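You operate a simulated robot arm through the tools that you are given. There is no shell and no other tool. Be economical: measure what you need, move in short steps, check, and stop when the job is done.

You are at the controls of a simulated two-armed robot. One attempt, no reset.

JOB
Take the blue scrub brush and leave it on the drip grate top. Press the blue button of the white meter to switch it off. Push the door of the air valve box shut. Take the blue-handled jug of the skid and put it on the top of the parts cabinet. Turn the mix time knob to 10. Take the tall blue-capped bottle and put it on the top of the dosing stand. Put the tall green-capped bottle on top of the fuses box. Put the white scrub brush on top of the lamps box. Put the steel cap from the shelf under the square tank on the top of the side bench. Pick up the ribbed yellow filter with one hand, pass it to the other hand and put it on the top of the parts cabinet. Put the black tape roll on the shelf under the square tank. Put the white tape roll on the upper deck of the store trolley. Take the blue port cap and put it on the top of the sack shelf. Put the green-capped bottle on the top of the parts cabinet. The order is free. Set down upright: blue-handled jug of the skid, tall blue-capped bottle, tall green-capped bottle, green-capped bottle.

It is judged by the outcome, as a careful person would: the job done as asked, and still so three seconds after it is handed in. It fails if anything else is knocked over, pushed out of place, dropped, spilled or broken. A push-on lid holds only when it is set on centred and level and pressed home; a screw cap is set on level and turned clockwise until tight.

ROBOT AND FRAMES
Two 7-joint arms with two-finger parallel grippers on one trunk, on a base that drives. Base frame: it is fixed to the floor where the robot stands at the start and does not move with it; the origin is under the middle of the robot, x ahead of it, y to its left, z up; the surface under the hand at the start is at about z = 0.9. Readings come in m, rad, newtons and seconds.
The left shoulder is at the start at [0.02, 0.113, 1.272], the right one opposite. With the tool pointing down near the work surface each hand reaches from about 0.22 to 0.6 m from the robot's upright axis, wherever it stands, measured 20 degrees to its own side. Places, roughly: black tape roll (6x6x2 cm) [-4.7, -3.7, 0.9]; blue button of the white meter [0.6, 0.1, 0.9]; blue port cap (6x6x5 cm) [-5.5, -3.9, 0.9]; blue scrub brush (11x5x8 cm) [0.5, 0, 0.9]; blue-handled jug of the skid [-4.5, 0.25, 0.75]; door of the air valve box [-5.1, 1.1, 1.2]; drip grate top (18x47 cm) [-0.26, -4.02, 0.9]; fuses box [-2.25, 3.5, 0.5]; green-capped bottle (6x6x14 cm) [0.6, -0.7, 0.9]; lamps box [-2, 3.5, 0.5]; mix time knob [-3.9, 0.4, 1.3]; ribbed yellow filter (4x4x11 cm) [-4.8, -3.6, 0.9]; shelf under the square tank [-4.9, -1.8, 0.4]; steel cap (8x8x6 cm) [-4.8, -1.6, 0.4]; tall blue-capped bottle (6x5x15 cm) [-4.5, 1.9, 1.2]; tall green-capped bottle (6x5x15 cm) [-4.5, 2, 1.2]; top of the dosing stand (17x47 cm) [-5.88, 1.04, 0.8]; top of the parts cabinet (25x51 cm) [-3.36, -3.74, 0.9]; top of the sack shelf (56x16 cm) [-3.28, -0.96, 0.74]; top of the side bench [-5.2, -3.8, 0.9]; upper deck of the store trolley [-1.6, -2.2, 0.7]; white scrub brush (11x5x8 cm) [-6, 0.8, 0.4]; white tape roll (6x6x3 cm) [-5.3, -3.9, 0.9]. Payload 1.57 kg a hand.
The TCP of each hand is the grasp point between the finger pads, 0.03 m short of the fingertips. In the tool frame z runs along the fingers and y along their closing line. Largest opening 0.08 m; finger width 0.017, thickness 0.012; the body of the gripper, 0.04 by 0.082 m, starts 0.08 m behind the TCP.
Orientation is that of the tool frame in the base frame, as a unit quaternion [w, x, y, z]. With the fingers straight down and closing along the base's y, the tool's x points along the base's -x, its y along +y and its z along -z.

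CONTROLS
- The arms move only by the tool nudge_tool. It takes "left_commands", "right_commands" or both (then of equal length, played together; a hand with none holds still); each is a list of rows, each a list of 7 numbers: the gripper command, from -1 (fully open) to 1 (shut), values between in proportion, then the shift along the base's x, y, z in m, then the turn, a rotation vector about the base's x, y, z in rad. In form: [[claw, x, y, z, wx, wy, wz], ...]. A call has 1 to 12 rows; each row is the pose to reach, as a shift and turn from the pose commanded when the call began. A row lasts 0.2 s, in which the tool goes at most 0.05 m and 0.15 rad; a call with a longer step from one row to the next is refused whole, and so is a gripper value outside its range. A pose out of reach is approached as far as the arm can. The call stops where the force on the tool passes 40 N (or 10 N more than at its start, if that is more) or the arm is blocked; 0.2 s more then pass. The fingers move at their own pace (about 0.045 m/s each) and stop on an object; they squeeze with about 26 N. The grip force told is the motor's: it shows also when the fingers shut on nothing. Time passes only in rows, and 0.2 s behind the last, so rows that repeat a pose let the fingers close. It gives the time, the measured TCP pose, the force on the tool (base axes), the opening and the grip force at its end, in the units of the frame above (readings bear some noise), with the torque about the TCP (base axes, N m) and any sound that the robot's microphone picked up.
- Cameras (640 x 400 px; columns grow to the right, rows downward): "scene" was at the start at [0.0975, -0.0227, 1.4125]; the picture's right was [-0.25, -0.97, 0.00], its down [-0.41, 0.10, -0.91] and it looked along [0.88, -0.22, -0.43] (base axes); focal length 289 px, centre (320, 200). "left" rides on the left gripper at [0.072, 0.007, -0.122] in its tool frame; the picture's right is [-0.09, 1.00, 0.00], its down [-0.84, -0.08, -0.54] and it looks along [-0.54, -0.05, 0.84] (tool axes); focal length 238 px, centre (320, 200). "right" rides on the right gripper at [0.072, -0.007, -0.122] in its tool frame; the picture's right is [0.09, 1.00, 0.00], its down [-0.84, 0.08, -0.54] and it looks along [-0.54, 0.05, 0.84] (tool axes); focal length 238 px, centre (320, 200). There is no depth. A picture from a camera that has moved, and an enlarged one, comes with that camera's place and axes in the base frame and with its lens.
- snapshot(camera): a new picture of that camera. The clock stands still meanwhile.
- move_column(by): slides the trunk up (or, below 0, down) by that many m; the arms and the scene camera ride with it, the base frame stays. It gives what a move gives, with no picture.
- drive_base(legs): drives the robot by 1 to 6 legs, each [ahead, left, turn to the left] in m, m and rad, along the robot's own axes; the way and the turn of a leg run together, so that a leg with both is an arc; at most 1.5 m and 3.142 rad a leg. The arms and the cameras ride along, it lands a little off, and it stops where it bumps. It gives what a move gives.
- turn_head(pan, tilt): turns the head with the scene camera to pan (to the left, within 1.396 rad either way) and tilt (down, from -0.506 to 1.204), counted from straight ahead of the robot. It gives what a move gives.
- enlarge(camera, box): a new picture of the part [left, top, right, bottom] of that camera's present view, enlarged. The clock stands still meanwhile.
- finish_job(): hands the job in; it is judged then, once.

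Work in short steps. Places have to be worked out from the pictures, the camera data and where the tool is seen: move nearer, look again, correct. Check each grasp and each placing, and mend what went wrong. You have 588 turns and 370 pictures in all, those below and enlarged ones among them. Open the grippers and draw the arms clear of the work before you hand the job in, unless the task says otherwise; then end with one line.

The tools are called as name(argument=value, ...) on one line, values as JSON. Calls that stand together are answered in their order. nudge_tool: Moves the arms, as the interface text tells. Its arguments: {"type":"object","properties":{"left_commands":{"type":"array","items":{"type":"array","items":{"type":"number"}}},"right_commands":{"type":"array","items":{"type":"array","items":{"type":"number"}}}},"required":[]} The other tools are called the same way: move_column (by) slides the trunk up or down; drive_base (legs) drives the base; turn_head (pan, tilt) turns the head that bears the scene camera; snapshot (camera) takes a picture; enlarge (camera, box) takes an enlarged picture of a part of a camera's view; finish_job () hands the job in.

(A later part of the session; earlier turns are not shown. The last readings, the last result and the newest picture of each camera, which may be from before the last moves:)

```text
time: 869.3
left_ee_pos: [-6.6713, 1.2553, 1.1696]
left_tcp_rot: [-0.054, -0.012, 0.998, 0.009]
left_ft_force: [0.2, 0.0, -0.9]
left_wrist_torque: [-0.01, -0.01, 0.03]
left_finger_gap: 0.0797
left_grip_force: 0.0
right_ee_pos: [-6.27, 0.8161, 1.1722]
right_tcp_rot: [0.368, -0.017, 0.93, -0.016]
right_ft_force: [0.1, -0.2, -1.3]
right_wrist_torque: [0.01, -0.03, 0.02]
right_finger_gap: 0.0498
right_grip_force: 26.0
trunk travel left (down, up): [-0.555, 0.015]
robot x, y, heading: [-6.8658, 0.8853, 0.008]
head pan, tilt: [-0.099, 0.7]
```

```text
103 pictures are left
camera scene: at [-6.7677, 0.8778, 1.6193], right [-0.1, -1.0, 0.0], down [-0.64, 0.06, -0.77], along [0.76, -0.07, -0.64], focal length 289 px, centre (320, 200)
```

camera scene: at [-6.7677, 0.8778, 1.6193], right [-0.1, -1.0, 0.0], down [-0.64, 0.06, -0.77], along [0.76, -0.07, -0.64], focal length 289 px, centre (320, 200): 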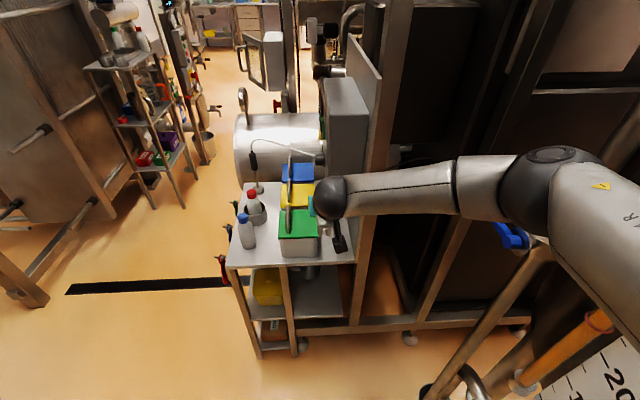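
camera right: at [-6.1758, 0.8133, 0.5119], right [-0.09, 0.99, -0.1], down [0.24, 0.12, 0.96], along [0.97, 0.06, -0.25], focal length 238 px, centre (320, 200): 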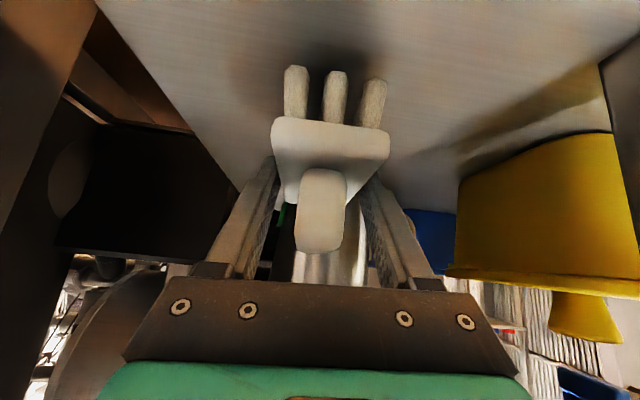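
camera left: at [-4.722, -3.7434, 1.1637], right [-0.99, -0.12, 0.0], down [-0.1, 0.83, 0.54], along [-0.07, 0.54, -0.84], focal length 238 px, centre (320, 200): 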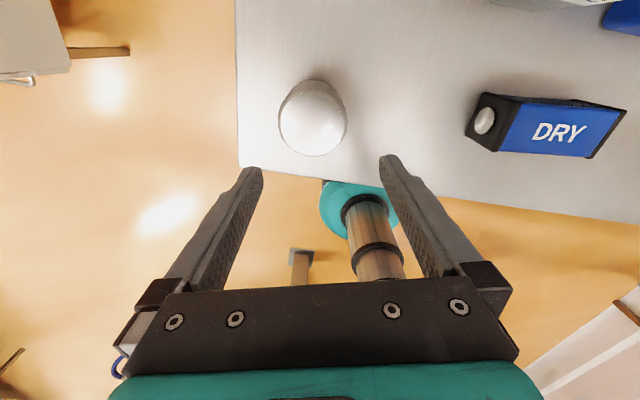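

To pass the narrow passage I need the hand compact, so I'll pitch it back to vertical while drawing it in (the brush just tilts with it).

nudge_tool(right_commands=[[1, -0.03, 0, 0.01, 0, 0.1, 0], [1, -0.06, 0, 0.02, 0, 0.2, 0], [1, -0.09, 0, 0.03, 0, 0.3, 0], [1, -0.12, -0.01, 0.04, 0, 0.4, 0], [1, -0.15, -0.02, 0.05, 0, 0.5, 0], [1, -0.18, -0.03, 0.06, 0, 0.6, 0], [1, -0.21, -0.04, 0.07, 0, 0.7, 0], [1, -0.24, -0.05, 0.08, 0, 0.785, 0], [1, -0.26, -0.06, 0.09, 0, 0.785, 0]])

snapshot(camera="right")

```text
time: 871.3
left_ee_pos: [-6.6659, 1.2711, 1.1638]
left_tcp_rot: [-0.058, -0.013, 0.998, 0.004]
left_ft_force: [0.1, 0.3, 0.2]
left_wrist_torque: [0.04, 0.03, 0.0]
left_finger_gap: 0.0803
left_grip_force: 0.1
right_ee_pos: [-6.5276, 0.777, 1.2619]
right_tcp_rot: [-0.02, -0.03, 0.999, -0.014]
right_ft_force: [-0.8, 0.2, -0.8]
right_wrist_torque: [-0.06, -0.03, 0.0]
right_finger_gap: 0.0498
right_grip_force: 25.7
trunk travel left (down, up): [-0.555, 0.015]
robot x, y, heading: [-6.8583, 0.8872, 0.006]
head pan, tilt: [-0.099, 0.7]
```

```text
102 pictures are left
camera right: at [-6.5932, 0.77, 1.387], right [-0.15, 0.99, -0.02], down [0.85, 0.14, 0.51], along [0.5, 0.06, -0.86], focal length 238 px, centre (320, 200)
```

right: 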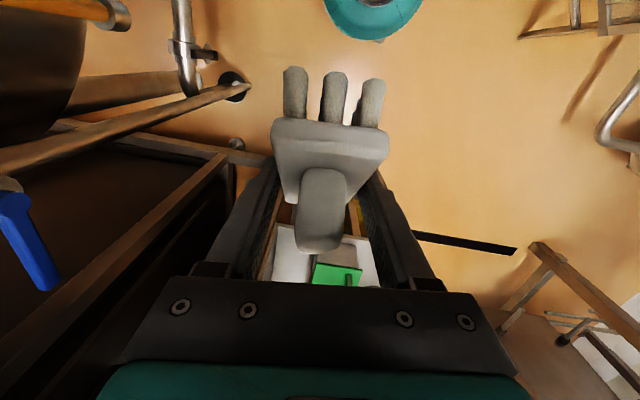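

Now out past the stand: forward, north, east, then turn to face north.

drive_base(legs=[[0.33, 0, 0], [0, 0.62, 0], [0.45, 0, 0], [0, 0, 1.565]])

drive_base(legs=[[0, -0.75, 0], [-0.13, -0.4, 0]])

turn_head(pan=-0.8, tilt=0.5)

snapshot(camera="scene")

```text
time: 872.1
left_ee_pos: [-6.6652, 1.2686, 1.1673]
left_tcp_rot: [-0.053, -0.013, 0.998, 0.005]
left_ft_force: [-0.4, 0.7, -0.3]
left_wrist_torque: [0.03, 0.02, 0.03]
left_finger_gap: 0.08
left_grip_force: 0.0
right_ee_pos: [-6.5275, 0.7785, 1.2632]
right_tcp_rot: [-0.018, -0.032, 0.999, -0.013]
right_ft_force: [0.2, 0.7, -1.4]
right_wrist_torque: [-0.01, 0.01, 0.03]
right_finger_gap: 0.0499
right_grip_force: 26.0
trunk travel left (down, up): [-0.555, 0.015]
robot x, y, heading: [-6.8526, 0.8847, 0.005]
head pan, tilt: [-0.099, 0.7]
stopped in leg 1: the robot was blocked; the commanded pose is now the measured one
```

```text
time: 872.9
left_ee_pos: [-6.6665, 1.2675, 1.1667]
left_tcp_rot: [-0.052, -0.014, 0.999, 0.005]
left_ft_force: [0.2, -0.7, 0.0]
left_wrist_torque: [-0.02, -0.02, -0.03]
left_finger_gap: 0.08
left_grip_force: 0.0
right_ee_pos: [-6.5311, 0.78, 1.263]
right_tcp_rot: [-0.02, -0.035, 0.999, -0.014]
right_ft_force: [0.2, 0.3, -1.3]
right_wrist_torque: [0.0, -0.01, -0.01]
right_finger_gap: 0.0498
right_grip_force: 26.4
trunk travel left (down, up): [-0.555, 0.015]
robot x, y, heading: [-6.8521, 0.8858, 0.009]
head pan, tilt: [-0.099, 0.7]
stopped in leg 1: the robot was blocked; the commanded pose is now the measured one
```

```text
time: 874.0
left_ee_pos: [-6.6653, 1.2678, 1.165]
left_tcp_rot: [-0.052, -0.014, 0.999, 0.004]
left_ft_force: [0.7, 0.4, -0.2]
left_wrist_torque: [0.02, 0.02, 0.01]
left_finger_gap: 0.0801
left_grip_force: 0.1
right_ee_pos: [-6.5312, 0.7786, 1.2612]
right_tcp_rot: [-0.021, -0.033, 0.999, -0.015]
right_ft_force: [-0.1, 0.6, -1.5]
right_wrist_torque: [0.02, -0.01, -0.02]
right_finger_gap: 0.0496
right_grip_force: 25.5
trunk travel left (down, up): [-0.555, 0.015]
robot x, y, heading: [-6.8511, 0.8828, 0.01]
head pan, tilt: [-0.799, 0.499]
```

```text
101 pictures are left
camera scene: at [-6.7837, 0.8378, 1.6379], right [-0.71, -0.7, 0.01], down [-0.33, 0.33, -0.88], along [0.62, -0.63, -0.47], focal length 289 px, centre (320, 200)
```

scene: 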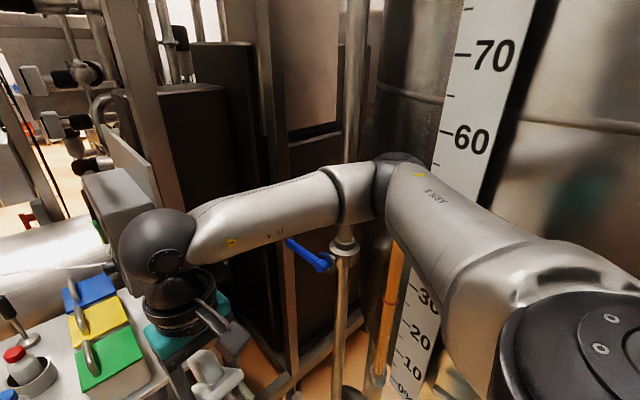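

The right elbow is against the tank's pipe. Strafe north 15 cm first, then go forward.

drive_base(legs=[[0, 0.15, 0], [0.33, 0, 0], [0, 0.47, 0]])

```text
time: 879.5
left_ee_pos: [-6.3388, 1.873, 1.1691]
left_tcp_rot: [-0.054, -0.016, 0.998, 0.009]
left_ft_force: [-0.4, 0.7, -0.1]
left_wrist_torque: [0.02, 0.01, -0.01]
left_finger_gap: 0.0797
left_grip_force: 0.0
right_ee_pos: [-6.2002, 1.3815, 1.2588]
right_tcp_rot: [-0.022, -0.036, 0.999, -0.009]
right_ft_force: [-0.3, 0.4, -1.8]
right_wrist_torque: [0.02, -0.02, -0.01]
right_finger_gap: 0.0498
right_grip_force: 25.9
trunk travel left (down, up): [-0.555, 0.015]
robot x, y, heading: [-6.5216, 1.5003, 0.012]
head pan, tilt: [-0.799, 0.499]
```

drive_base(legs=[[0.45, 0, 0], [0, 0, 1.558], [0, -0.72, 0], [-0.13, -0.3, 0]])

turn_head(pan=-0.9, tilt=0.5)

snapshot(camera="scene")

```text
time: 891.2
left_ee_pos: [-5.434, 1.5622, 1.1703]
left_tcp_rot: [0.046, 0.71, -0.702, 0.031]
left_ft_force: [0.3, -0.4, 0.3]
left_wrist_torque: [0.01, -0.01, 0.01]
left_finger_gap: 0.0799
left_grip_force: 0.0
right_ee_pos: [-4.9418, 1.6902, 1.2592]
right_tcp_rot: [0.009, 0.725, -0.688, 0.021]
right_ft_force: [1.1, -0.7, -1.7]
right_wrist_torque: [0.06, 0.03, 0.01]
right_finger_gap: 0.0498
right_grip_force: 26.4
trunk travel left (down, up): [-0.555, 0.015]
robot x, y, heading: [-5.0676, 1.3684, 1.564]
head pan, tilt: [-0.799, 0.499]
```

```text
time: 891.9
left_ee_pos: [-5.4346, 1.562, 1.1706]
left_tcp_rot: [0.045, 0.71, -0.703, 0.031]
left_ft_force: [0.6, -0.4, -0.1]
left_wrist_torque: [-0.02, 0.0, -0.01]
left_finger_gap: 0.0801
left_grip_force: 0.1
right_ee_pos: [-4.9419, 1.6906, 1.2588]
right_tcp_rot: [0.009, 0.725, -0.689, 0.021]
right_ft_force: [0.9, -0.1, -0.7]
right_wrist_torque: [0.02, 0.0, -0.01]
right_finger_gap: 0.0495
right_grip_force: 26.0
trunk travel left (down, up): [-0.555, 0.015]
robot x, y, heading: [-5.0719, 1.3655, 1.563]
head pan, tilt: [-0.901, 0.499]
```

```text
100 pictures are left
camera scene: at [-4.9967, 1.4338, 1.637], right [0.62, -0.79, 0.0], down [-0.38, -0.29, -0.88], along [0.69, 0.54, -0.48], focal length 289 px, centre (320, 200)
```

scene: 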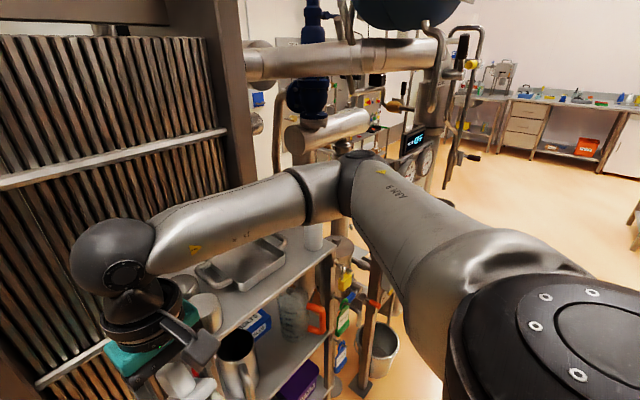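

Clear so far. Continue east out of the passage.

drive_base(legs=[[-0.1, 0, 0], [0, -1.2, 0], [0, -1.2, 0]])

turn_head(pan=-0.3, tilt=0.5)

snapshot(camera="scene")

```text
time: 892.8
left_ee_pos: [-5.4359, 1.5255, 1.1709]
left_tcp_rot: [0.043, 0.709, -0.703, 0.029]
left_ft_force: [-0.2, -1.7, 0.4]
left_wrist_torque: [0.05, 0.02, 0.0]
left_finger_gap: 0.0799
left_grip_force: 0.0
right_ee_pos: [-4.9411, 1.6525, 1.2597]
right_tcp_rot: [0.008, 0.724, -0.689, 0.02]
right_ft_force: [-0.5, -1.1, -2.4]
right_wrist_torque: [0.09, -0.01, 0.03]
right_finger_gap: 0.0498
right_grip_force: 25.7
trunk travel left (down, up): [-0.555, 0.015]
robot x, y, heading: [-5.0665, 1.3339, 1.558]
head pan, tilt: [-0.901, 0.499]
stopped in leg 1: the robot was blocked; the commanded pose is now the measured one
```

```text
time: 893.8
left_ee_pos: [-5.4349, 1.5302, 1.1696]
left_tcp_rot: [0.045, 0.709, -0.703, 0.031]
left_ft_force: [-0.3, 0.1, -0.6]
left_wrist_torque: [0.02, -0.03, -0.01]
left_finger_gap: 0.08
left_grip_force: 0.2
right_ee_pos: [-4.9412, 1.6591, 1.2584]
right_tcp_rot: [0.01, 0.724, -0.689, 0.022]
right_ft_force: [0.0, -0.1, -1.5]
right_wrist_torque: [-0.02, 0.01, 0.0]
right_finger_gap: 0.0496
right_grip_force: 26.4
trunk travel left (down, up): [-0.555, 0.015]
robot x, y, heading: [-5.0699, 1.3368, 1.56]
head pan, tilt: [-0.3, 0.499]
```

```text
99 pictures are left
camera scene: at [-5.0411, 1.4319, 1.637], right [0.95, -0.3, 0.0], down [-0.15, -0.46, -0.88], along [0.27, 0.84, -0.48], focal length 289 px, centre (320, 200)
```

scene: 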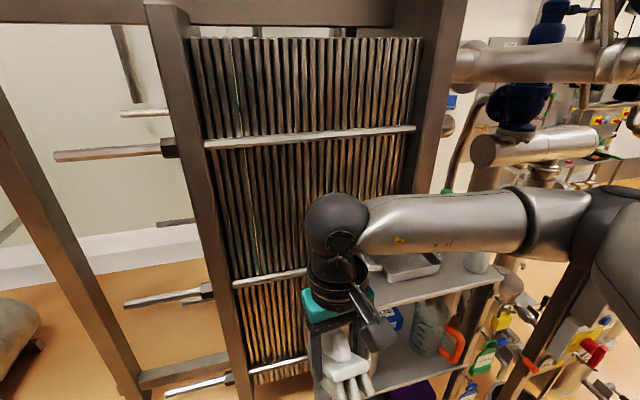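

The robot's back touched the open door. From here just strafe east along y ≈ 1.34.

drive_base(legs=[[0.02, 0, 0], [0, -1.0, 0], [-0.08, 0, 0], [0, -1.4, 0]])

turn_head(pan=-0.3, tilt=0.5)

snapshot(camera="scene")

```text
time: 898.6
left_ee_pos: [-4.547, 1.5403, 1.1704]
left_tcp_rot: [0.043, 0.714, -0.698, 0.029]
left_ft_force: [0.2, -0.5, -1.4]
left_wrist_torque: [-0.02, -0.02, 0.01]
left_finger_gap: 0.0801
left_grip_force: 0.0
right_ee_pos: [-4.0581, 1.669, 1.2597]
right_tcp_rot: [0.011, 0.735, -0.678, 0.02]
right_ft_force: [0.4, -1.3, -2.0]
right_wrist_torque: [0.03, -0.02, 0.0]
right_finger_gap: 0.0497
right_grip_force: 26.0
trunk travel left (down, up): [-0.555, 0.015]
robot x, y, heading: [-4.1726, 1.3533, 1.575]
head pan, tilt: [-0.3, 0.499]
stopped in leg 2: the robot was blocked; the commanded pose is now the measured one
```

```text
time: 899.2
left_ee_pos: [-4.5471, 1.5382, 1.1695]
left_tcp_rot: [0.043, 0.715, -0.697, 0.029]
left_ft_force: [-0.2, -0.5, -0.3]
left_wrist_torque: [0.01, 0.01, 0.02]
left_finger_gap: 0.0798
left_grip_force: 0.0
right_ee_pos: [-4.0578, 1.6687, 1.2593]
right_tcp_rot: [0.01, 0.734, -0.679, 0.021]
right_ft_force: [-0.4, -0.4, -0.4]
right_wrist_torque: [0.0, -0.01, 0.04]
right_finger_gap: 0.0497
right_grip_force: 25.9
trunk travel left (down, up): [-0.555, 0.015]
robot x, y, heading: [-4.1744, 1.3516, 1.574]
head pan, tilt: [-0.3, 0.499]
```

```text
98 pictures are left
camera scene: at [-4.152, 1.4439, 1.6374], right [0.96, -0.29, 0.0], down [-0.14, -0.45, -0.88], along [0.26, 0.84, -0.47], focal length 289 px, centre (320, 200)
```

scene: 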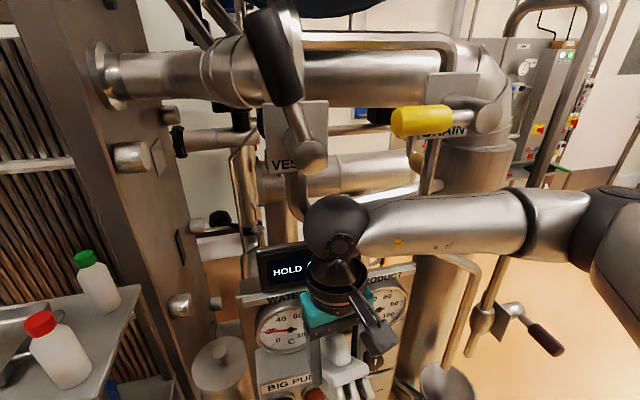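

Blocked by a pipe handle near the right elbow. Back south 12 cm, then continue.

drive_base(legs=[[-0.13, 0, 0], [0, -1.5, 0]])

```text
time: 907.5
left_ee_pos: [-3.0434, 1.4236, 1.1699]
left_tcp_rot: [0.044, 0.718, -0.694, 0.031]
left_ft_force: [-0.1, -0.7, -0.5]
left_wrist_torque: [0.02, 0.01, 0.03]
left_finger_gap: 0.08
left_grip_force: 0.0
right_ee_pos: [-2.5533, 1.5577, 1.2587]
right_tcp_rot: [0.011, 0.737, -0.676, 0.022]
right_ft_force: [-0.2, 0.3, -0.8]
right_wrist_torque: [0.01, 0.03, -0.04]
right_finger_gap: 0.0496
right_grip_force: 25.4
trunk travel left (down, up): [-0.555, 0.015]
robot x, y, heading: [-2.6669, 1.2398, 1.586]
head pan, tilt: [-0.3, 0.499]
```

In the open now. Drive to the lamps box, lower the trunk and pitch the hand so the brush is level.

drive_base(legs=[[0, -0.49, -0.015], [1.4, 0, 0]])

move_column(by=-0.4)

nudge_tool(right_commands=[[1, 0, 0.03, -0.01, 0.1, 0, 0], [1, 0, 0.06, -0.02, 0.2, 0, 0], [1, 0, 0.09, -0.03, 0.3, 0, 0], [1, 0, 0.11, -0.04, 0.4, 0, 0], [1, 0, 0.13, -0.05, 0.5, 0, 0], [1, 0, 0.15, -0.06, 0.6, 0, 0], [1, 0, 0.16, -0.07, 0.7, 0, 0], [1, 0, 0.17, -0.08, 0.785, 0, 0]])

turn_head(pan=0.0, tilt=0.7)

snapshot(camera="scene")

```text
time: 917.0
left_ee_pos: [-2.5213, 2.851, 1.1703]
left_tcp_rot: [-0.045, -0.703, 0.709, -0.031]
left_ft_force: [0.2, 0.2, 0.5]
left_wrist_torque: [-0.01, -0.01, 0.03]
left_finger_gap: 0.0799
left_grip_force: 0.1
right_ee_pos: [-2.0266, 2.9673, 1.2584]
right_tcp_rot: [0.012, 0.723, -0.691, 0.022]
right_ft_force: [0.0, -0.5, -1.9]
right_wrist_torque: [0.02, -0.02, 0.0]
right_finger_gap: 0.0495
right_grip_force: 25.5
trunk travel left (down, up): [-0.555, 0.015]
robot x, y, heading: [-2.1535, 2.6501, 1.542]
head pan, tilt: [-0.3, 0.499]
```

```text
time: 920.9
left_ee_pos: [-2.5199, 2.8508, 0.7707]
left_tcp_rot: [-0.045, -0.703, 0.709, -0.029]
left_ft_force: [0.3, -0.5, 0.1]
left_wrist_torque: [-0.02, -0.01, 0.04]
left_finger_gap: 0.0801
left_grip_force: 0.2
right_ee_pos: [-2.0272, 2.9649, 0.8583]
right_tcp_rot: [0.011, 0.723, -0.691, 0.022]
right_ft_force: [0.4, -0.1, -1.4]
right_wrist_torque: [0.04, 0.0, -0.03]
right_finger_gap: 0.0497
right_grip_force: 26.2
trunk travel left (down, up): [-0.155, 0.415]
robot x, y, heading: [-2.1533, 2.6467, 1.541]
head pan, tilt: [-0.3, 0.499]
```

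```text
time: 922.7
left_ee_pos: [-2.5201, 2.8499, 0.7705]
left_tcp_rot: [-0.045, -0.703, 0.709, -0.03]
left_ft_force: [0.6, 0.4, -0.4]
left_wrist_torque: [-0.02, -0.01, 0.02]
left_finger_gap: 0.0796
left_grip_force: 0.0
right_ee_pos: [-2.0274, 3.1377, 0.7776]
right_tcp_rot: [-0.267, 0.672, -0.646, -0.244]
right_ft_force: [0.0, -0.2, -0.5]
right_wrist_torque: [-0.03, 0.01, -0.01]
right_finger_gap: 0.0496
right_grip_force: 26.1
trunk travel left (down, up): [-0.155, 0.415]
robot x, y, heading: [-2.155, 2.6489, 1.545]
head pan, tilt: [-0.3, 0.499]
```

```text
time: 923.5
left_ee_pos: [-2.5209, 2.8516, 0.7696]
left_tcp_rot: [-0.045, -0.703, 0.709, -0.029]
left_ft_force: [0.1, -0.5, 1.4]
left_wrist_torque: [0.03, 0.02, 0.01]
left_finger_gap: 0.0801
left_grip_force: 0.1
right_ee_pos: [-2.0286, 3.1372, 0.7781]
right_tcp_rot: [-0.266, 0.672, -0.647, -0.244]
right_ft_force: [-0.9, 0.0, -1.5]
right_wrist_torque: [0.0, 0.01, -0.04]
right_finger_gap: 0.0495
right_grip_force: 25.9
trunk travel left (down, up): [-0.155, 0.415]
robot x, y, heading: [-2.1557, 2.6484, 1.542]
head pan, tilt: [0.0, 0.7]
```

```text
97 pictures are left
camera scene: at [-2.1551, 2.7444, 1.2193], right [1.0, -0.03, 0.0], down [-0.02, -0.64, -0.77], along [0.02, 0.76, -0.64], focal length 289 px, centre (320, 200)
```

scene: 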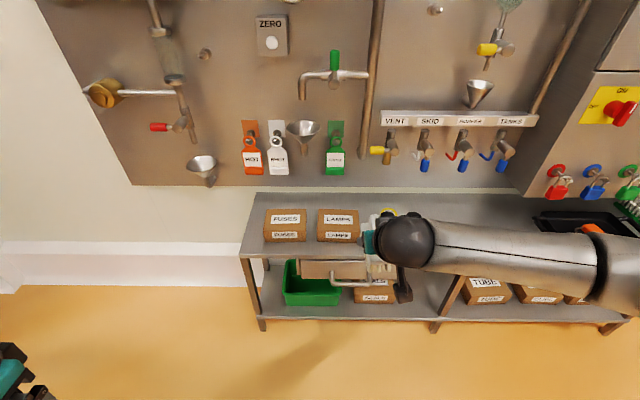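

Two views agree: LAMPS top centre [-2.078, 3.43, 0.572], FUSES [-2.25, 3.43, 0.572]. Drive in and bring the brush over LAMPS.

drive_base(legs=[[0.22, 0.045, 0.02]])

nudge_tool(right_commands=[[1, 0, 0.02, -0.02, 0, 0, 0], [1, 0, 0.04, -0.04, 0, 0, 0], [1, 0, 0.05, -0.07, 0, 0, 0]])

snapshot(camera="scene")

snapshot(camera="right")

```text
time: 925.2
left_ee_pos: [-2.567, 3.066, 0.7696]
left_tcp_rot: [0.045, 0.711, -0.701, 0.031]
left_ft_force: [0.1, -0.6, 0.6]
left_wrist_torque: [0.03, 0.03, 0.0]
left_finger_gap: 0.08
left_grip_force: 0.1
right_ee_pos: [-2.0794, 3.3648, 0.7776]
right_tcp_rot: [-0.264, 0.679, -0.639, -0.247]
right_ft_force: [-0.3, 0.6, -1.9]
right_wrist_torque: [-0.04, -0.01, -0.01]
right_finger_gap: 0.0498
right_grip_force: 25.9
trunk travel left (down, up): [-0.155, 0.415]
robot x, y, heading: [-2.1951, 2.8733, 1.57]
head pan, tilt: [0.0, 0.7]
```

```text
time: 926.0
left_ee_pos: [-2.5662, 3.0665, 0.7689]
left_tcp_rot: [0.045, 0.711, -0.701, 0.031]
left_ft_force: [-0.8, 0.7, -0.7]
left_wrist_torque: [0.02, -0.01, 0.02]
left_finger_gap: 0.0803
left_grip_force: 0.0
right_ee_pos: [-2.08, 3.4132, 0.7078]
right_tcp_rot: [-0.263, 0.68, -0.638, -0.248]
right_ft_force: [-0.3, -0.1, -0.9]
right_wrist_torque: [-0.03, 0.01, 0.01]
right_finger_gap: 0.0498
right_grip_force: 25.5
trunk travel left (down, up): [-0.155, 0.415]
robot x, y, heading: [-2.1968, 2.8748, 1.572]
head pan, tilt: [0.0, 0.7]
```

```text
96 pictures are left
camera scene: at [-2.1983, 2.9679, 1.2192], right [1.0, 0.0, 0.0], down [0.0, -0.64, -0.76], along [0.0, 0.76, -0.64], focal length 289 px, centre (320, 200)
```

scene: 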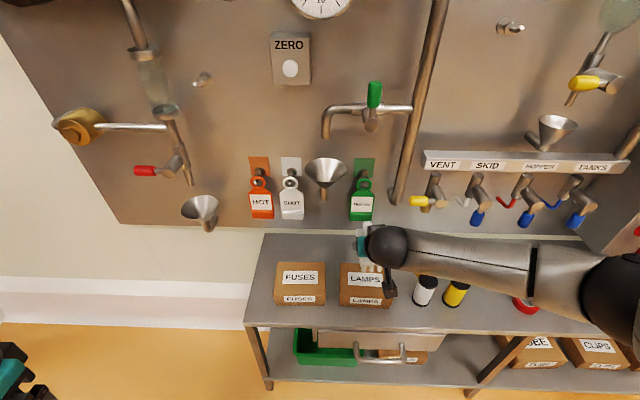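

```text
95 pictures are left
camera right: at [-2.0681, 3.279, 0.7504], right [-0.99, -0.11, -0.1], down [-0.13, 0.25, 0.96], along [-0.08, 0.96, -0.26], focal length 238 px, centre (320, 200)
```

right: 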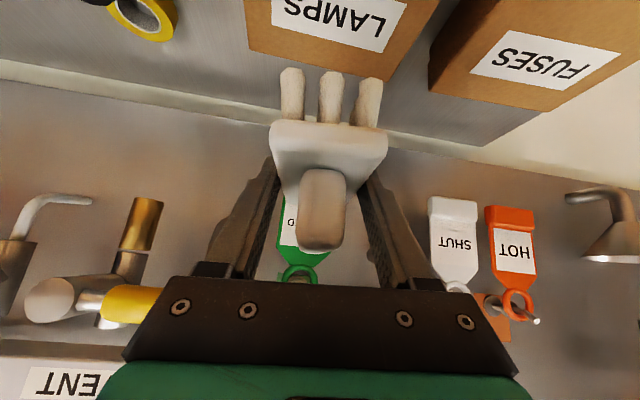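

Centre y should be 3.424, so shift back 1 cm and lower until contact.

nudge_tool(right_commands=[[1, 0.002, -0.01, -0.03, 0, 0, 0], [1, 0.002, -0.01, -0.05, 0, 0, 0], [1, 0.002, -0.01, -0.06, 0, 0, 0], [1, 0.002, -0.01, -0.068, 0, 0, 0], [1, 0.002, -0.01, -0.076, 0, 0, 0], [1, 0.002, -0.01, -0.084, 0, 0, 0], [1, 0.002, -0.01, -0.092, 0, 0, 0]])

snapshot(camera="right")

```text
time: 927.6
left_ee_pos: [-2.5667, 3.0653, 0.771]
left_tcp_rot: [0.044, 0.711, -0.701, 0.029]
left_ft_force: [0.8, -0.1, 0.6]
left_wrist_torque: [-0.01, 0.01, 0.02]
left_finger_gap: 0.0801
left_grip_force: 0.1
right_ee_pos: [-2.0781, 3.4034, 0.6186]
right_tcp_rot: [-0.265, 0.679, -0.638, -0.248]
right_ft_force: [-0.4, -3.5, 9.6]
right_wrist_torque: [0.41, 0.26, 0.08]
right_finger_gap: 0.0497
right_grip_force: 26.4
trunk travel left (down, up): [-0.155, 0.415]
robot x, y, heading: [-2.1939, 2.8755, 1.562]
head pan, tilt: [0.0, 0.7]
```

```text
94 pictures are left
camera right: at [-2.0655, 3.2691, 0.6601], right [-0.99, -0.11, -0.11], down [-0.13, 0.25, 0.96], along [-0.08, 0.96, -0.26], focal length 238 px, centre (320, 200)
```

right: 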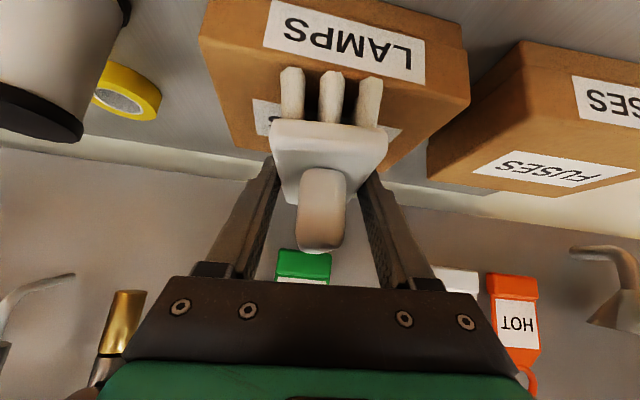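

Resting with light contact and centred. Release and back out along the tool axis.

nudge_tool(right_commands=[[0.3, 0, 0, 0, 0, 0, 0], [-0.4, 0, 0, 0, 0, 0, 0], [-0.7, 0, 0, 0, 0, 0, 0], [-0.7, 0, -0.02, 0.02, 0, 0, 0], [-0.7, 0, -0.05, 0.05, 0, 0, 0], [-0.7, 0, -0.08, 0.08, 0, 0, 0]])

drive_base(legs=[[-0.3, 0, 0]])

enlarge(camera="scene", box=[240, 180, 440, 300])

```text
time: 929.0
left_ee_pos: [-2.5649, 3.0653, 0.771]
left_tcp_rot: [0.045, 0.711, -0.701, 0.03]
left_ft_force: [0.7, -0.7, -0.4]
left_wrist_torque: [0.03, 0.0, 0.0]
left_finger_gap: 0.0802
left_grip_force: 0.0
right_ee_pos: [-2.0814, 3.3283, 0.702]
right_tcp_rot: [-0.265, 0.679, -0.64, -0.243]
right_ft_force: [0.5, 0.5, 1.1]
right_wrist_torque: [-0.02, -0.01, -0.02]
right_finger_gap: 0.068
right_grip_force: 0.0
right hand out of reach, approached as far as the arm can: row 5, 6
trunk travel left (down, up): [-0.155, 0.415]
robot x, y, heading: [-2.1961, 2.8693, 1.568]
head pan, tilt: [0.0, 0.7]
```

```text
time: 931.0
left_ee_pos: [-2.567, 2.7691, 0.7709]
left_tcp_rot: [0.044, 0.709, -0.703, 0.03]
left_ft_force: [0.8, -0.4, -0.2]
left_wrist_torque: [-0.02, 0.01, -0.01]
left_finger_gap: 0.0798
left_grip_force: 0.0
right_ee_pos: [-2.0806, 3.0282, 0.7019]
right_tcp_rot: [-0.264, 0.677, -0.643, -0.242]
right_ft_force: [0.4, -0.1, 0.4]
right_wrist_torque: [-0.02, 0.01, -0.02]
right_finger_gap: 0.0677
right_grip_force: 0.0
trunk travel left (down, up): [-0.155, 0.415]
robot x, y, heading: [-2.2021, 2.5715, 1.558]
head pan, tilt: [0.0, 0.7]
```

```text
3.20 times, centred on (340, 240) of scene
camera zoom: at [-2.1998, 2.6684, 1.2193], right [1.0, -0.01, 0.0], down [-0.01, -0.64, -0.77], along [0.01, 0.77, -0.64], focal length 924 px, centre (256, 72)
```

zoom: 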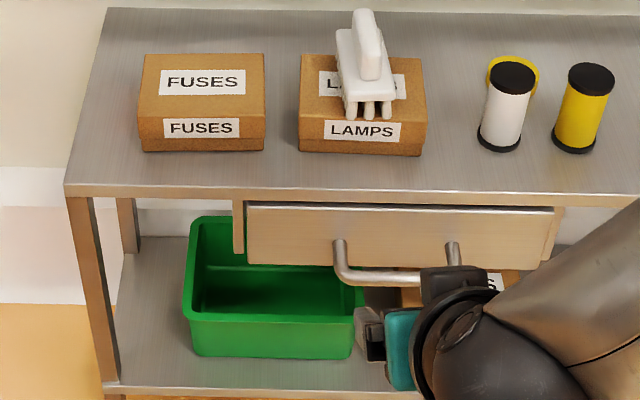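

The white brush stands on LAMPS. Level the right hand, raise the trunk, and head back for the green-capped bottle.

nudge_tool(right_commands=[[-1, 0, 0, 0.03, -0.12, 0.004, -0.005], [-1, 0, -0.01, 0.06, -0.24, 0.008, -0.01], [-1, 0, -0.02, 0.09, -0.36, 0.012, -0.015], [-1, 0, -0.03, 0.12, -0.48, 0.016, -0.02], [-1, 0, -0.05, 0.15, -0.6, 0.02, -0.025], [-1, 0, -0.07, 0.18, -0.733, 0.024, -0.03], [-1, 0, -0.1, 0.21, -0.733, 0.024, -0.03], [-1, -0.01, -0.12, 0.24, -0.733, 0.024, -0.03]])

drive_base(legs=[[-1.3, 0, 0], [0, 0.45, 0.012]])

move_column(by=0.38)

turn_head(pan=-0.2, tilt=0.5)

snapshot(camera="scene")

```text
time: 932.8
left_ee_pos: [-2.5672, 2.7701, 0.7701]
left_tcp_rot: [0.046, 0.709, -0.703, 0.03]
left_ft_force: [-0.1, -0.8, 0.4]
left_wrist_torque: [0.0, -0.02, 0.01]
left_finger_gap: 0.0801
left_grip_force: 0.1
right_ee_pos: [-2.091, 2.9083, 0.9407]
right_tcp_rot: [-0.001, 0.715, -0.699, 0.001]
right_ft_force: [0.8, 0.0, 0.4]
right_wrist_torque: [0.0, 0.01, 0.02]
right_finger_gap: 0.0799
right_grip_force: 0.0
trunk travel left (down, up): [-0.155, 0.415]
robot x, y, heading: [-2.1965, 2.5773, 1.562]
head pan, tilt: [0.0, 0.7]
```

```text
time: 941.8
left_ee_pos: [-3.033, 1.4365, 0.7698]
left_tcp_rot: [0.045, 0.714, -0.698, 0.03]
left_ft_force: [0.8, -1.2, -0.6]
left_wrist_torque: [0.01, 0.02, 0.0]
left_finger_gap: 0.0801
left_grip_force: 0.1
right_ee_pos: [-2.5576, 1.5819, 0.941]
right_tcp_rot: [0.0, 0.719, -0.695, 0.001]
right_ft_force: [0.2, -0.4, -0.6]
right_wrist_torque: [0.01, -0.04, 0.0]
right_finger_gap: 0.0798
right_grip_force: 0.0
trunk travel left (down, up): [-0.155, 0.415]
robot x, y, heading: [-2.6622, 1.2478, 1.573]
head pan, tilt: [0.0, 0.7]
```

```text
time: 945.5
left_ee_pos: [-3.0336, 1.4364, 1.1491]
left_tcp_rot: [0.045, 0.714, -0.698, 0.031]
left_ft_force: [0.2, 0.2, -0.6]
left_wrist_torque: [0.01, 0.04, 0.0]
left_finger_gap: 0.0799
left_grip_force: 0.1
right_ee_pos: [-2.5594, 1.5813, 1.3201]
right_tcp_rot: [-0.001, 0.719, -0.695, 0.002]
right_ft_force: [0.7, -0.3, -0.3]
right_wrist_torque: [-0.02, -0.01, -0.02]
right_finger_gap: 0.0802
right_grip_force: 0.1
trunk travel left (down, up): [-0.535, 0.035]
robot x, y, heading: [-2.6637, 1.247, 1.568]
head pan, tilt: [0.0, 0.7]
```

```text
time: 946.2
left_ee_pos: [-3.0325, 1.4358, 1.1503]
left_tcp_rot: [0.045, 0.714, -0.698, 0.031]
left_ft_force: [-0.4, 0.6, -0.6]
left_wrist_torque: [0.01, -0.02, -0.02]
left_finger_gap: 0.0799
left_grip_force: 0.0
right_ee_pos: [-2.5593, 1.5818, 1.3216]
right_tcp_rot: [0.0, 0.719, -0.694, 0.002]
right_ft_force: [-0.5, -0.8, 0.9]
right_wrist_torque: [0.02, 0.0, 0.02]
right_finger_gap: 0.0802
right_grip_force: 0.1
trunk travel left (down, up): [-0.535, 0.035]
robot x, y, heading: [-2.6628, 1.2453, 1.575]
head pan, tilt: [-0.201, 0.499]
```

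```text
92 pictures are left
camera scene: at [-2.6458, 1.3442, 1.6169], right [0.98, -0.2, 0.0], down [-0.09, -0.47, -0.88], along [0.17, 0.86, -0.48], focal length 289 px, centre (320, 200)
```

scene: 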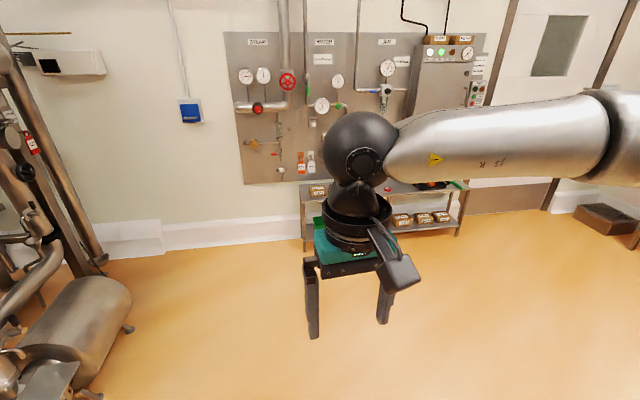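

Re-enter the passage, go round to the door's outer side again as before.

drive_base(legs=[[0, 1.45, 0], [0, 0.35, 0], [0.1, 0, 0], [0, 0.75, 0], [0.3, 0.5, 0]])

```text
time: 962.8
left_ee_pos: [-6.1002, 1.8876, 1.1499]
left_tcp_rot: [-0.045, -0.702, 0.71, -0.03]
left_ft_force: [0.1, 0.3, -0.2]
left_wrist_torque: [0.02, -0.01, -0.01]
left_finger_gap: 0.0799
left_grip_force: 0.1
right_ee_pos: [-5.6222, 2.018, 1.3206]
right_tcp_rot: [-0.001, 0.708, -0.706, 0.001]
right_ft_force: [-0.4, 0.1, -0.1]
right_wrist_torque: [0.0, -0.02, -0.05]
right_finger_gap: 0.0799
right_grip_force: 0.1
trunk travel left (down, up): [-0.535, 0.035]
robot x, y, heading: [-5.7335, 1.6864, 1.535]
head pan, tilt: [-0.201, 0.499]
```

drive_base(legs=[[0, 0, 1.585], [0, 0, 1.585], [0, 0.5, 0]])

turn_head(pan=0.1, tilt=0.55)

snapshot(camera="scene")

```text
time: 973.4
left_ee_pos: [-4.8635, 1.4778, 1.15]
left_tcp_rot: [-0.031, 0.707, 0.705, 0.044]
left_ft_force: [0.4, -1.0, -0.7]
left_wrist_torque: [0.02, 0.05, -0.02]
left_finger_gap: 0.08
left_grip_force: 0.1
right_ee_pos: [-5.3405, 1.3407, 1.3206]
right_tcp_rot: [-0.001, 0.703, 0.711, 0.0]
right_ft_force: [0.5, -0.7, 0.2]
right_wrist_torque: [-0.01, 0.02, 0.0]
right_finger_gap: 0.0798
right_grip_force: 0.0
trunk travel left (down, up): [-0.535, 0.035]
robot x, y, heading: [-5.2328, 1.6781, -1.592]
head pan, tilt: [-0.201, 0.499]
```

```text
time: 974.2
left_ee_pos: [-4.8635, 1.4781, 1.1494]
left_tcp_rot: [-0.031, 0.707, 0.705, 0.045]
left_ft_force: [-0.1, 0.8, -0.6]
left_wrist_torque: [0.03, -0.03, 0.0]
left_finger_gap: 0.0799
left_grip_force: 0.1
right_ee_pos: [-5.3412, 1.342, 1.3209]
right_tcp_rot: [0.0, 0.702, 0.712, 0.0]
right_ft_force: [0.4, -0.7, 0.1]
right_wrist_torque: [0.01, -0.01, 0.05]
right_finger_gap: 0.0802
right_grip_force: 0.1
trunk travel left (down, up): [-0.535, 0.035]
robot x, y, heading: [-5.2312, 1.6762, -1.587]
head pan, tilt: [0.099, 0.55]
```

```text
91 pictures are left
camera scene: at [-5.2258, 1.5767, 1.6124], right [-1.0, -0.08, 0.0], down [-0.04, 0.52, -0.85], along [0.07, -0.85, -0.52], focal length 289 px, centre (320, 200)
```

scene: 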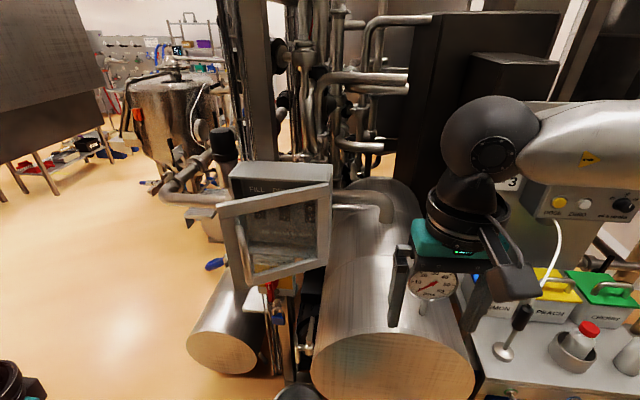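

The door is about 30° open now. Position as before and prepare the closed fingers just outside its free edge.

drive_base(legs=[[0, 0.24, 0.01], [0.12, 0, 0]])

move_column(by=-0.07)

nudge_tool(right_commands=[[0, 0.02, 0.01, 0, 0, 0, 0], [1, 0.04, 0.0, 0, 0, 0, 0], [1, 0.06, -0.02, 0, 0, 0, 0], [1, 0.08, -0.04, -0.005, 0, 0, 0]])

turn_head(pan=-0.2, tilt=0.7)

snapshot(camera="scene")

```text
time: 976.1
left_ee_pos: [-4.6268, 1.4779, 1.1496]
left_tcp_rot: [-0.03, 0.702, 0.71, 0.046]
left_ft_force: [0.1, -0.1, -0.3]
left_wrist_torque: [0.03, -0.01, 0.03]
left_finger_gap: 0.08
left_grip_force: 0.0
right_ee_pos: [-5.1028, 1.3367, 1.3211]
right_tcp_rot: [-0.001, 0.697, 0.717, 0.0]
right_ft_force: [0.1, -0.3, -0.9]
right_wrist_torque: [0.01, -0.01, 0.01]
right_finger_gap: 0.08
right_grip_force: 0.1
trunk travel left (down, up): [-0.535, 0.035]
robot x, y, heading: [-4.9992, 1.6697, -1.578]
head pan, tilt: [0.099, 0.55]
stopped in leg 1: the robot was blocked; the commanded pose is now the measured one
```

```text
time: 977.2
left_ee_pos: [-4.6264, 1.4784, 1.0812]
left_tcp_rot: [-0.03, 0.702, 0.71, 0.045]
left_ft_force: [0.1, 1.0, 0.5]
left_wrist_torque: [-0.04, -0.02, 0.02]
left_finger_gap: 0.08
left_grip_force: 0.1
right_ee_pos: [-5.1022, 1.3372, 1.25]
right_tcp_rot: [-0.001, 0.698, 0.716, -0.001]
right_ft_force: [1.1, 0.6, 0.0]
right_wrist_torque: [0.03, 0.01, -0.03]
right_finger_gap: 0.0797
right_grip_force: 0.1
trunk travel left (down, up): [-0.465, 0.105]
robot x, y, heading: [-4.9981, 1.6696, -1.575]
head pan, tilt: [0.099, 0.55]
```

```text
time: 978.2
left_ee_pos: [-4.6263, 1.4776, 1.0801]
left_tcp_rot: [-0.031, 0.702, 0.71, 0.045]
left_ft_force: [0.9, 0.5, 0.2]
left_wrist_torque: [-0.01, 0.02, 0.0]
left_finger_gap: 0.0802
left_grip_force: 0.0
right_ee_pos: [-5.0215, 1.2951, 1.2456]
right_tcp_rot: [-0.001, 0.698, 0.717, 0.0]
right_ft_force: [1.0, 0.2, 0.5]
right_wrist_torque: [0.04, 0.02, -0.05]
right_finger_gap: 0.0
right_grip_force: 3.4
trunk travel left (down, up): [-0.465, 0.105]
robot x, y, heading: [-4.9965, 1.6699, -1.583]
head pan, tilt: [0.099, 0.55]
```

```text
time: 979.0
left_ee_pos: [-4.6265, 1.4771, 1.0799]
left_tcp_rot: [-0.03, 0.702, 0.71, 0.045]
left_ft_force: [0.5, 0.0, 0.3]
left_wrist_torque: [-0.03, 0.01, 0.0]
left_finger_gap: 0.0802
left_grip_force: 0.0
right_ee_pos: [-5.0224, 1.2958, 1.2447]
right_tcp_rot: [-0.001, 0.697, 0.717, 0.0]
right_ft_force: [0.3, -0.1, -0.5]
right_wrist_torque: [0.04, -0.02, 0.0]
right_finger_gap: 0.0
right_grip_force: 21.3
trunk travel left (down, up): [-0.465, 0.105]
robot x, y, heading: [-4.9971, 1.6724, -1.579]
head pan, tilt: [-0.201, 0.7]
```

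```text
90 pictures are left
camera scene: at [-5.0151, 1.5784, 1.5293], right [-0.98, 0.2, 0.0], down [0.13, 0.63, -0.77], along [-0.16, -0.75, -0.64], focal length 289 px, centre (320, 200)
```

scene: 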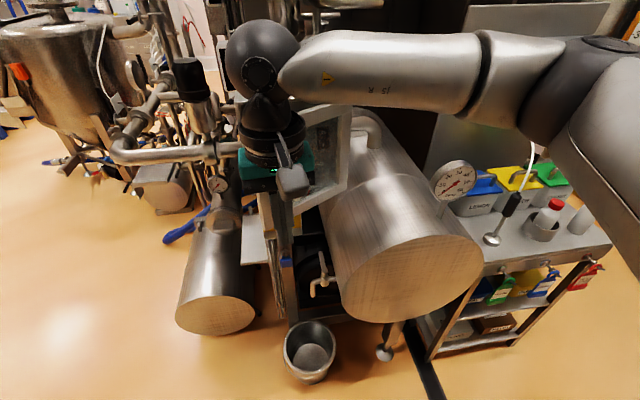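

Bring the base 10 cm closer and push the free edge home in small steps.

drive_base(legs=[[0.1, 0, 0]])

nudge_tool(right_commands=[[1, 0.01, -0.03, -0.005, 0, 0, 0], [1, 0.02, -0.06, -0.005, 0, 0, 0], [1, 0.028, -0.09, -0.005, 0, 0, 0], [1, 0.034, -0.12, -0.005, 0, 0, 0], [1, 0.036, -0.145, -0.005, 0, 0, 0], [1, 0.037, -0.16, -0.005, 0, 0, 0], [1, 0.037, -0.17, -0.005, 0, 0, 0], [1, 0.037, -0.18, -0.005, 0, 0, 0], [1, 0.037, -0.19, -0.005, 0, 0, 0], [1, 0.037, -0.2, -0.005, 0, 0, 0]])

snapshot(camera="scene")

```text
time: 980.1
left_ee_pos: [-4.6288, 1.38, 1.0808]
left_tcp_rot: [-0.03, 0.701, 0.711, 0.045]
left_ft_force: [-0.6, -0.5, -0.3]
left_wrist_torque: [-0.01, -0.01, 0.0]
left_finger_gap: 0.08
left_grip_force: 0.0
right_ee_pos: [-5.0219, 1.1969, 1.2444]
right_tcp_rot: [-0.001, 0.698, 0.716, 0.0]
right_ft_force: [-0.3, 0.2, -0.6]
right_wrist_torque: [0.02, -0.02, -0.03]
right_finger_gap: 0.0
right_grip_force: 21.9
trunk travel left (down, up): [-0.465, 0.105]
robot x, y, heading: [-4.9964, 1.5759, -1.574]
head pan, tilt: [-0.201, 0.7]
```

```text
time: 982.3
left_ee_pos: [-4.6276, 1.3799, 1.0811]
left_tcp_rot: [-0.03, 0.701, 0.711, 0.045]
left_ft_force: [-0.3, -0.1, 0.6]
left_wrist_torque: [0.02, -0.01, 0.02]
left_finger_gap: 0.0801
left_grip_force: 0.0
right_ee_pos: [-4.9899, 1.0258, 1.2389]
right_tcp_rot: [-0.001, 0.698, 0.717, 0.0]
right_ft_force: [0.3, 0.6, -0.4]
right_wrist_torque: [-0.03, 0.01, -0.02]
right_finger_gap: 0.0
right_grip_force: 20.9
right hand out of reach, approached as far as the arm can: row 8, 9, 10
trunk travel left (down, up): [-0.465, 0.105]
robot x, y, heading: [-4.9974, 1.5741, -1.574]
head pan, tilt: [-0.201, 0.7]
```

```text
89 pictures are left
camera scene: at [-5.016, 1.4803, 1.5293], right [-0.98, 0.2, 0.0], down [0.13, 0.63, -0.76], along [-0.16, -0.75, -0.64], focal length 289 px, centre (320, 200)
```

scene: 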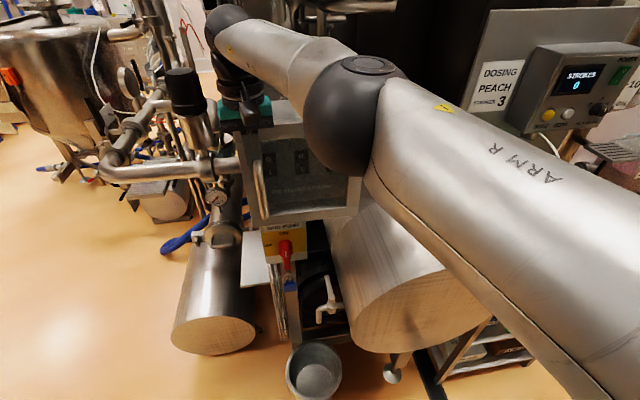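

Nearly home. Press the last millimetres with the base, then withdraw straight back with the base only.

drive_base(legs=[[0.015, 0, 0]])

drive_base(legs=[[-0.1, 0, 0]])

enlarge(camera="scene", box=[180, 60, 400, 260])

```text
time: 983.2
left_ee_pos: [-4.6273, 1.3716, 1.0806]
left_tcp_rot: [-0.028, 0.701, 0.711, 0.044]
left_ft_force: [-0.8, -0.9, -0.2]
left_wrist_torque: [-0.01, 0.04, 0.01]
left_finger_gap: 0.08
left_grip_force: 0.1
right_ee_pos: [-4.9884, 1.0224, 1.241]
right_tcp_rot: [-0.01, 0.696, 0.718, 0.006]
right_ft_force: [-2.4, 13.9, 3.3]
right_wrist_torque: [-1.06, -0.16, -0.24]
right_finger_gap: 0.0003
right_grip_force: 21.5
trunk travel left (down, up): [-0.465, 0.105]
robot x, y, heading: [-4.9993, 1.5588, -1.573]
head pan, tilt: [-0.201, 0.7]
stopped in leg 1: the force on the tool passed its limit at 47 N (the readings are from after the stop); the commanded pose is now the measured one
```

```text
time: 984.4
left_ee_pos: [-4.6266, 1.4683, 1.0802]
left_tcp_rot: [-0.029, 0.701, 0.711, 0.045]
left_ft_force: [-0.5, -0.5, 0.9]
left_wrist_torque: [-0.01, -0.01, 0.0]
left_finger_gap: 0.0799
left_grip_force: 0.1
right_ee_pos: [-4.9878, 1.1184, 1.2389]
right_tcp_rot: [-0.01, 0.696, 0.718, 0.006]
right_ft_force: [0.2, 1.0, 0.2]
right_wrist_torque: [-0.02, 0.03, 0.0]
right_finger_gap: 0.0
right_grip_force: 20.9
trunk travel left (down, up): [-0.465, 0.105]
robot x, y, heading: [-4.9951, 1.6594, -1.572]
head pan, tilt: [-0.201, 0.7]
```

```text
2.00 times, centred on (290, 160) of scene
camera zoom: at [-5.0153, 1.5686, 1.5293], right [-0.98, 0.2, 0.0], down [0.13, 0.63, -0.77], along [-0.16, -0.75, -0.64], focal length 578 px, centre (380, 280)
```

zoom: 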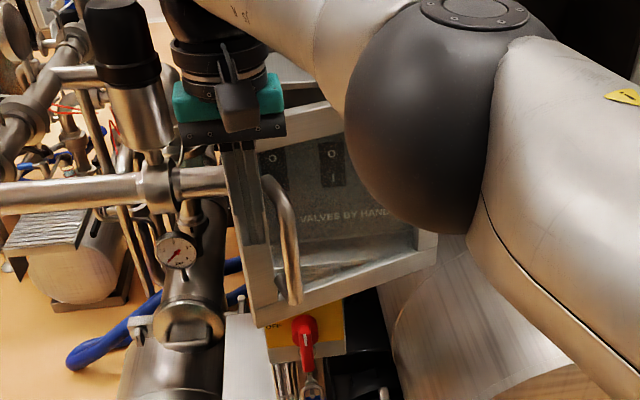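

The door seems to have drifted open again. Move the hand aside to see it clearly.

nudge_tool(right_commands=[[1, -0.03, 0.02, 0.01, 0, 0, 0], [1, -0.06, 0.05, 0.02, 0, 0, 0], [1, -0.09, 0.08, 0.03, 0, 0, 0], [1, -0.12, 0.11, 0.03, 0, 0, 0], [1, -0.16, 0.13, 0.03, 0, 0, 0], [1, -0.2, 0.15, 0.03, 0, 0, 0]])

turn_head(pan=-0.05, tilt=0.65)

snapshot(camera="scene")

```text
time: 985.8
left_ee_pos: [-4.6275, 1.4687, 1.08]
left_tcp_rot: [-0.029, 0.701, 0.711, 0.045]
left_ft_force: [-0.7, -0.1, 0.6]
left_wrist_torque: [0.0, 0.0, 0.01]
left_finger_gap: 0.0799
left_grip_force: 0.0
right_ee_pos: [-5.1892, 1.2698, 1.2712]
right_tcp_rot: [-0.008, 0.697, 0.717, 0.006]
right_ft_force: [0.9, 0.0, 0.1]
right_wrist_torque: [0.0, -0.02, 0.01]
right_finger_gap: 0.0
right_grip_force: 21.2
trunk travel left (down, up): [-0.465, 0.105]
robot x, y, heading: [-4.9941, 1.6616, -1.575]
head pan, tilt: [-0.201, 0.7]
```

```text
time: 986.5
left_ee_pos: [-4.6265, 1.4678, 1.0807]
left_tcp_rot: [-0.03, 0.701, 0.711, 0.044]
left_ft_force: [-0.1, 0.0, -0.5]
left_wrist_torque: [0.02, 0.01, 0.01]
left_finger_gap: 0.0799
left_grip_force: 0.0
right_ee_pos: [-5.1867, 1.2685, 1.2704]
right_tcp_rot: [-0.009, 0.697, 0.717, 0.005]
right_ft_force: [0.2, 0.3, 0.7]
right_wrist_torque: [-0.02, -0.05, 0.01]
right_finger_gap: 0.0
right_grip_force: 21.2
trunk travel left (down, up): [-0.465, 0.105]
robot x, y, heading: [-4.9954, 1.6612, -1.573]
head pan, tilt: [-0.051, 0.649]
```

```text
87 pictures are left
camera scene: at [-5.0028, 1.5643, 1.5336], right [-1.0, 0.05, 0.0], down [0.03, 0.6, -0.8], along [-0.04, -0.8, -0.6], focal length 289 px, centre (320, 200)
```

scene: 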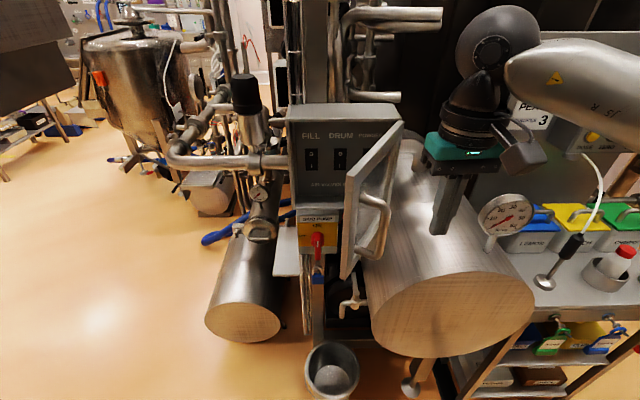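

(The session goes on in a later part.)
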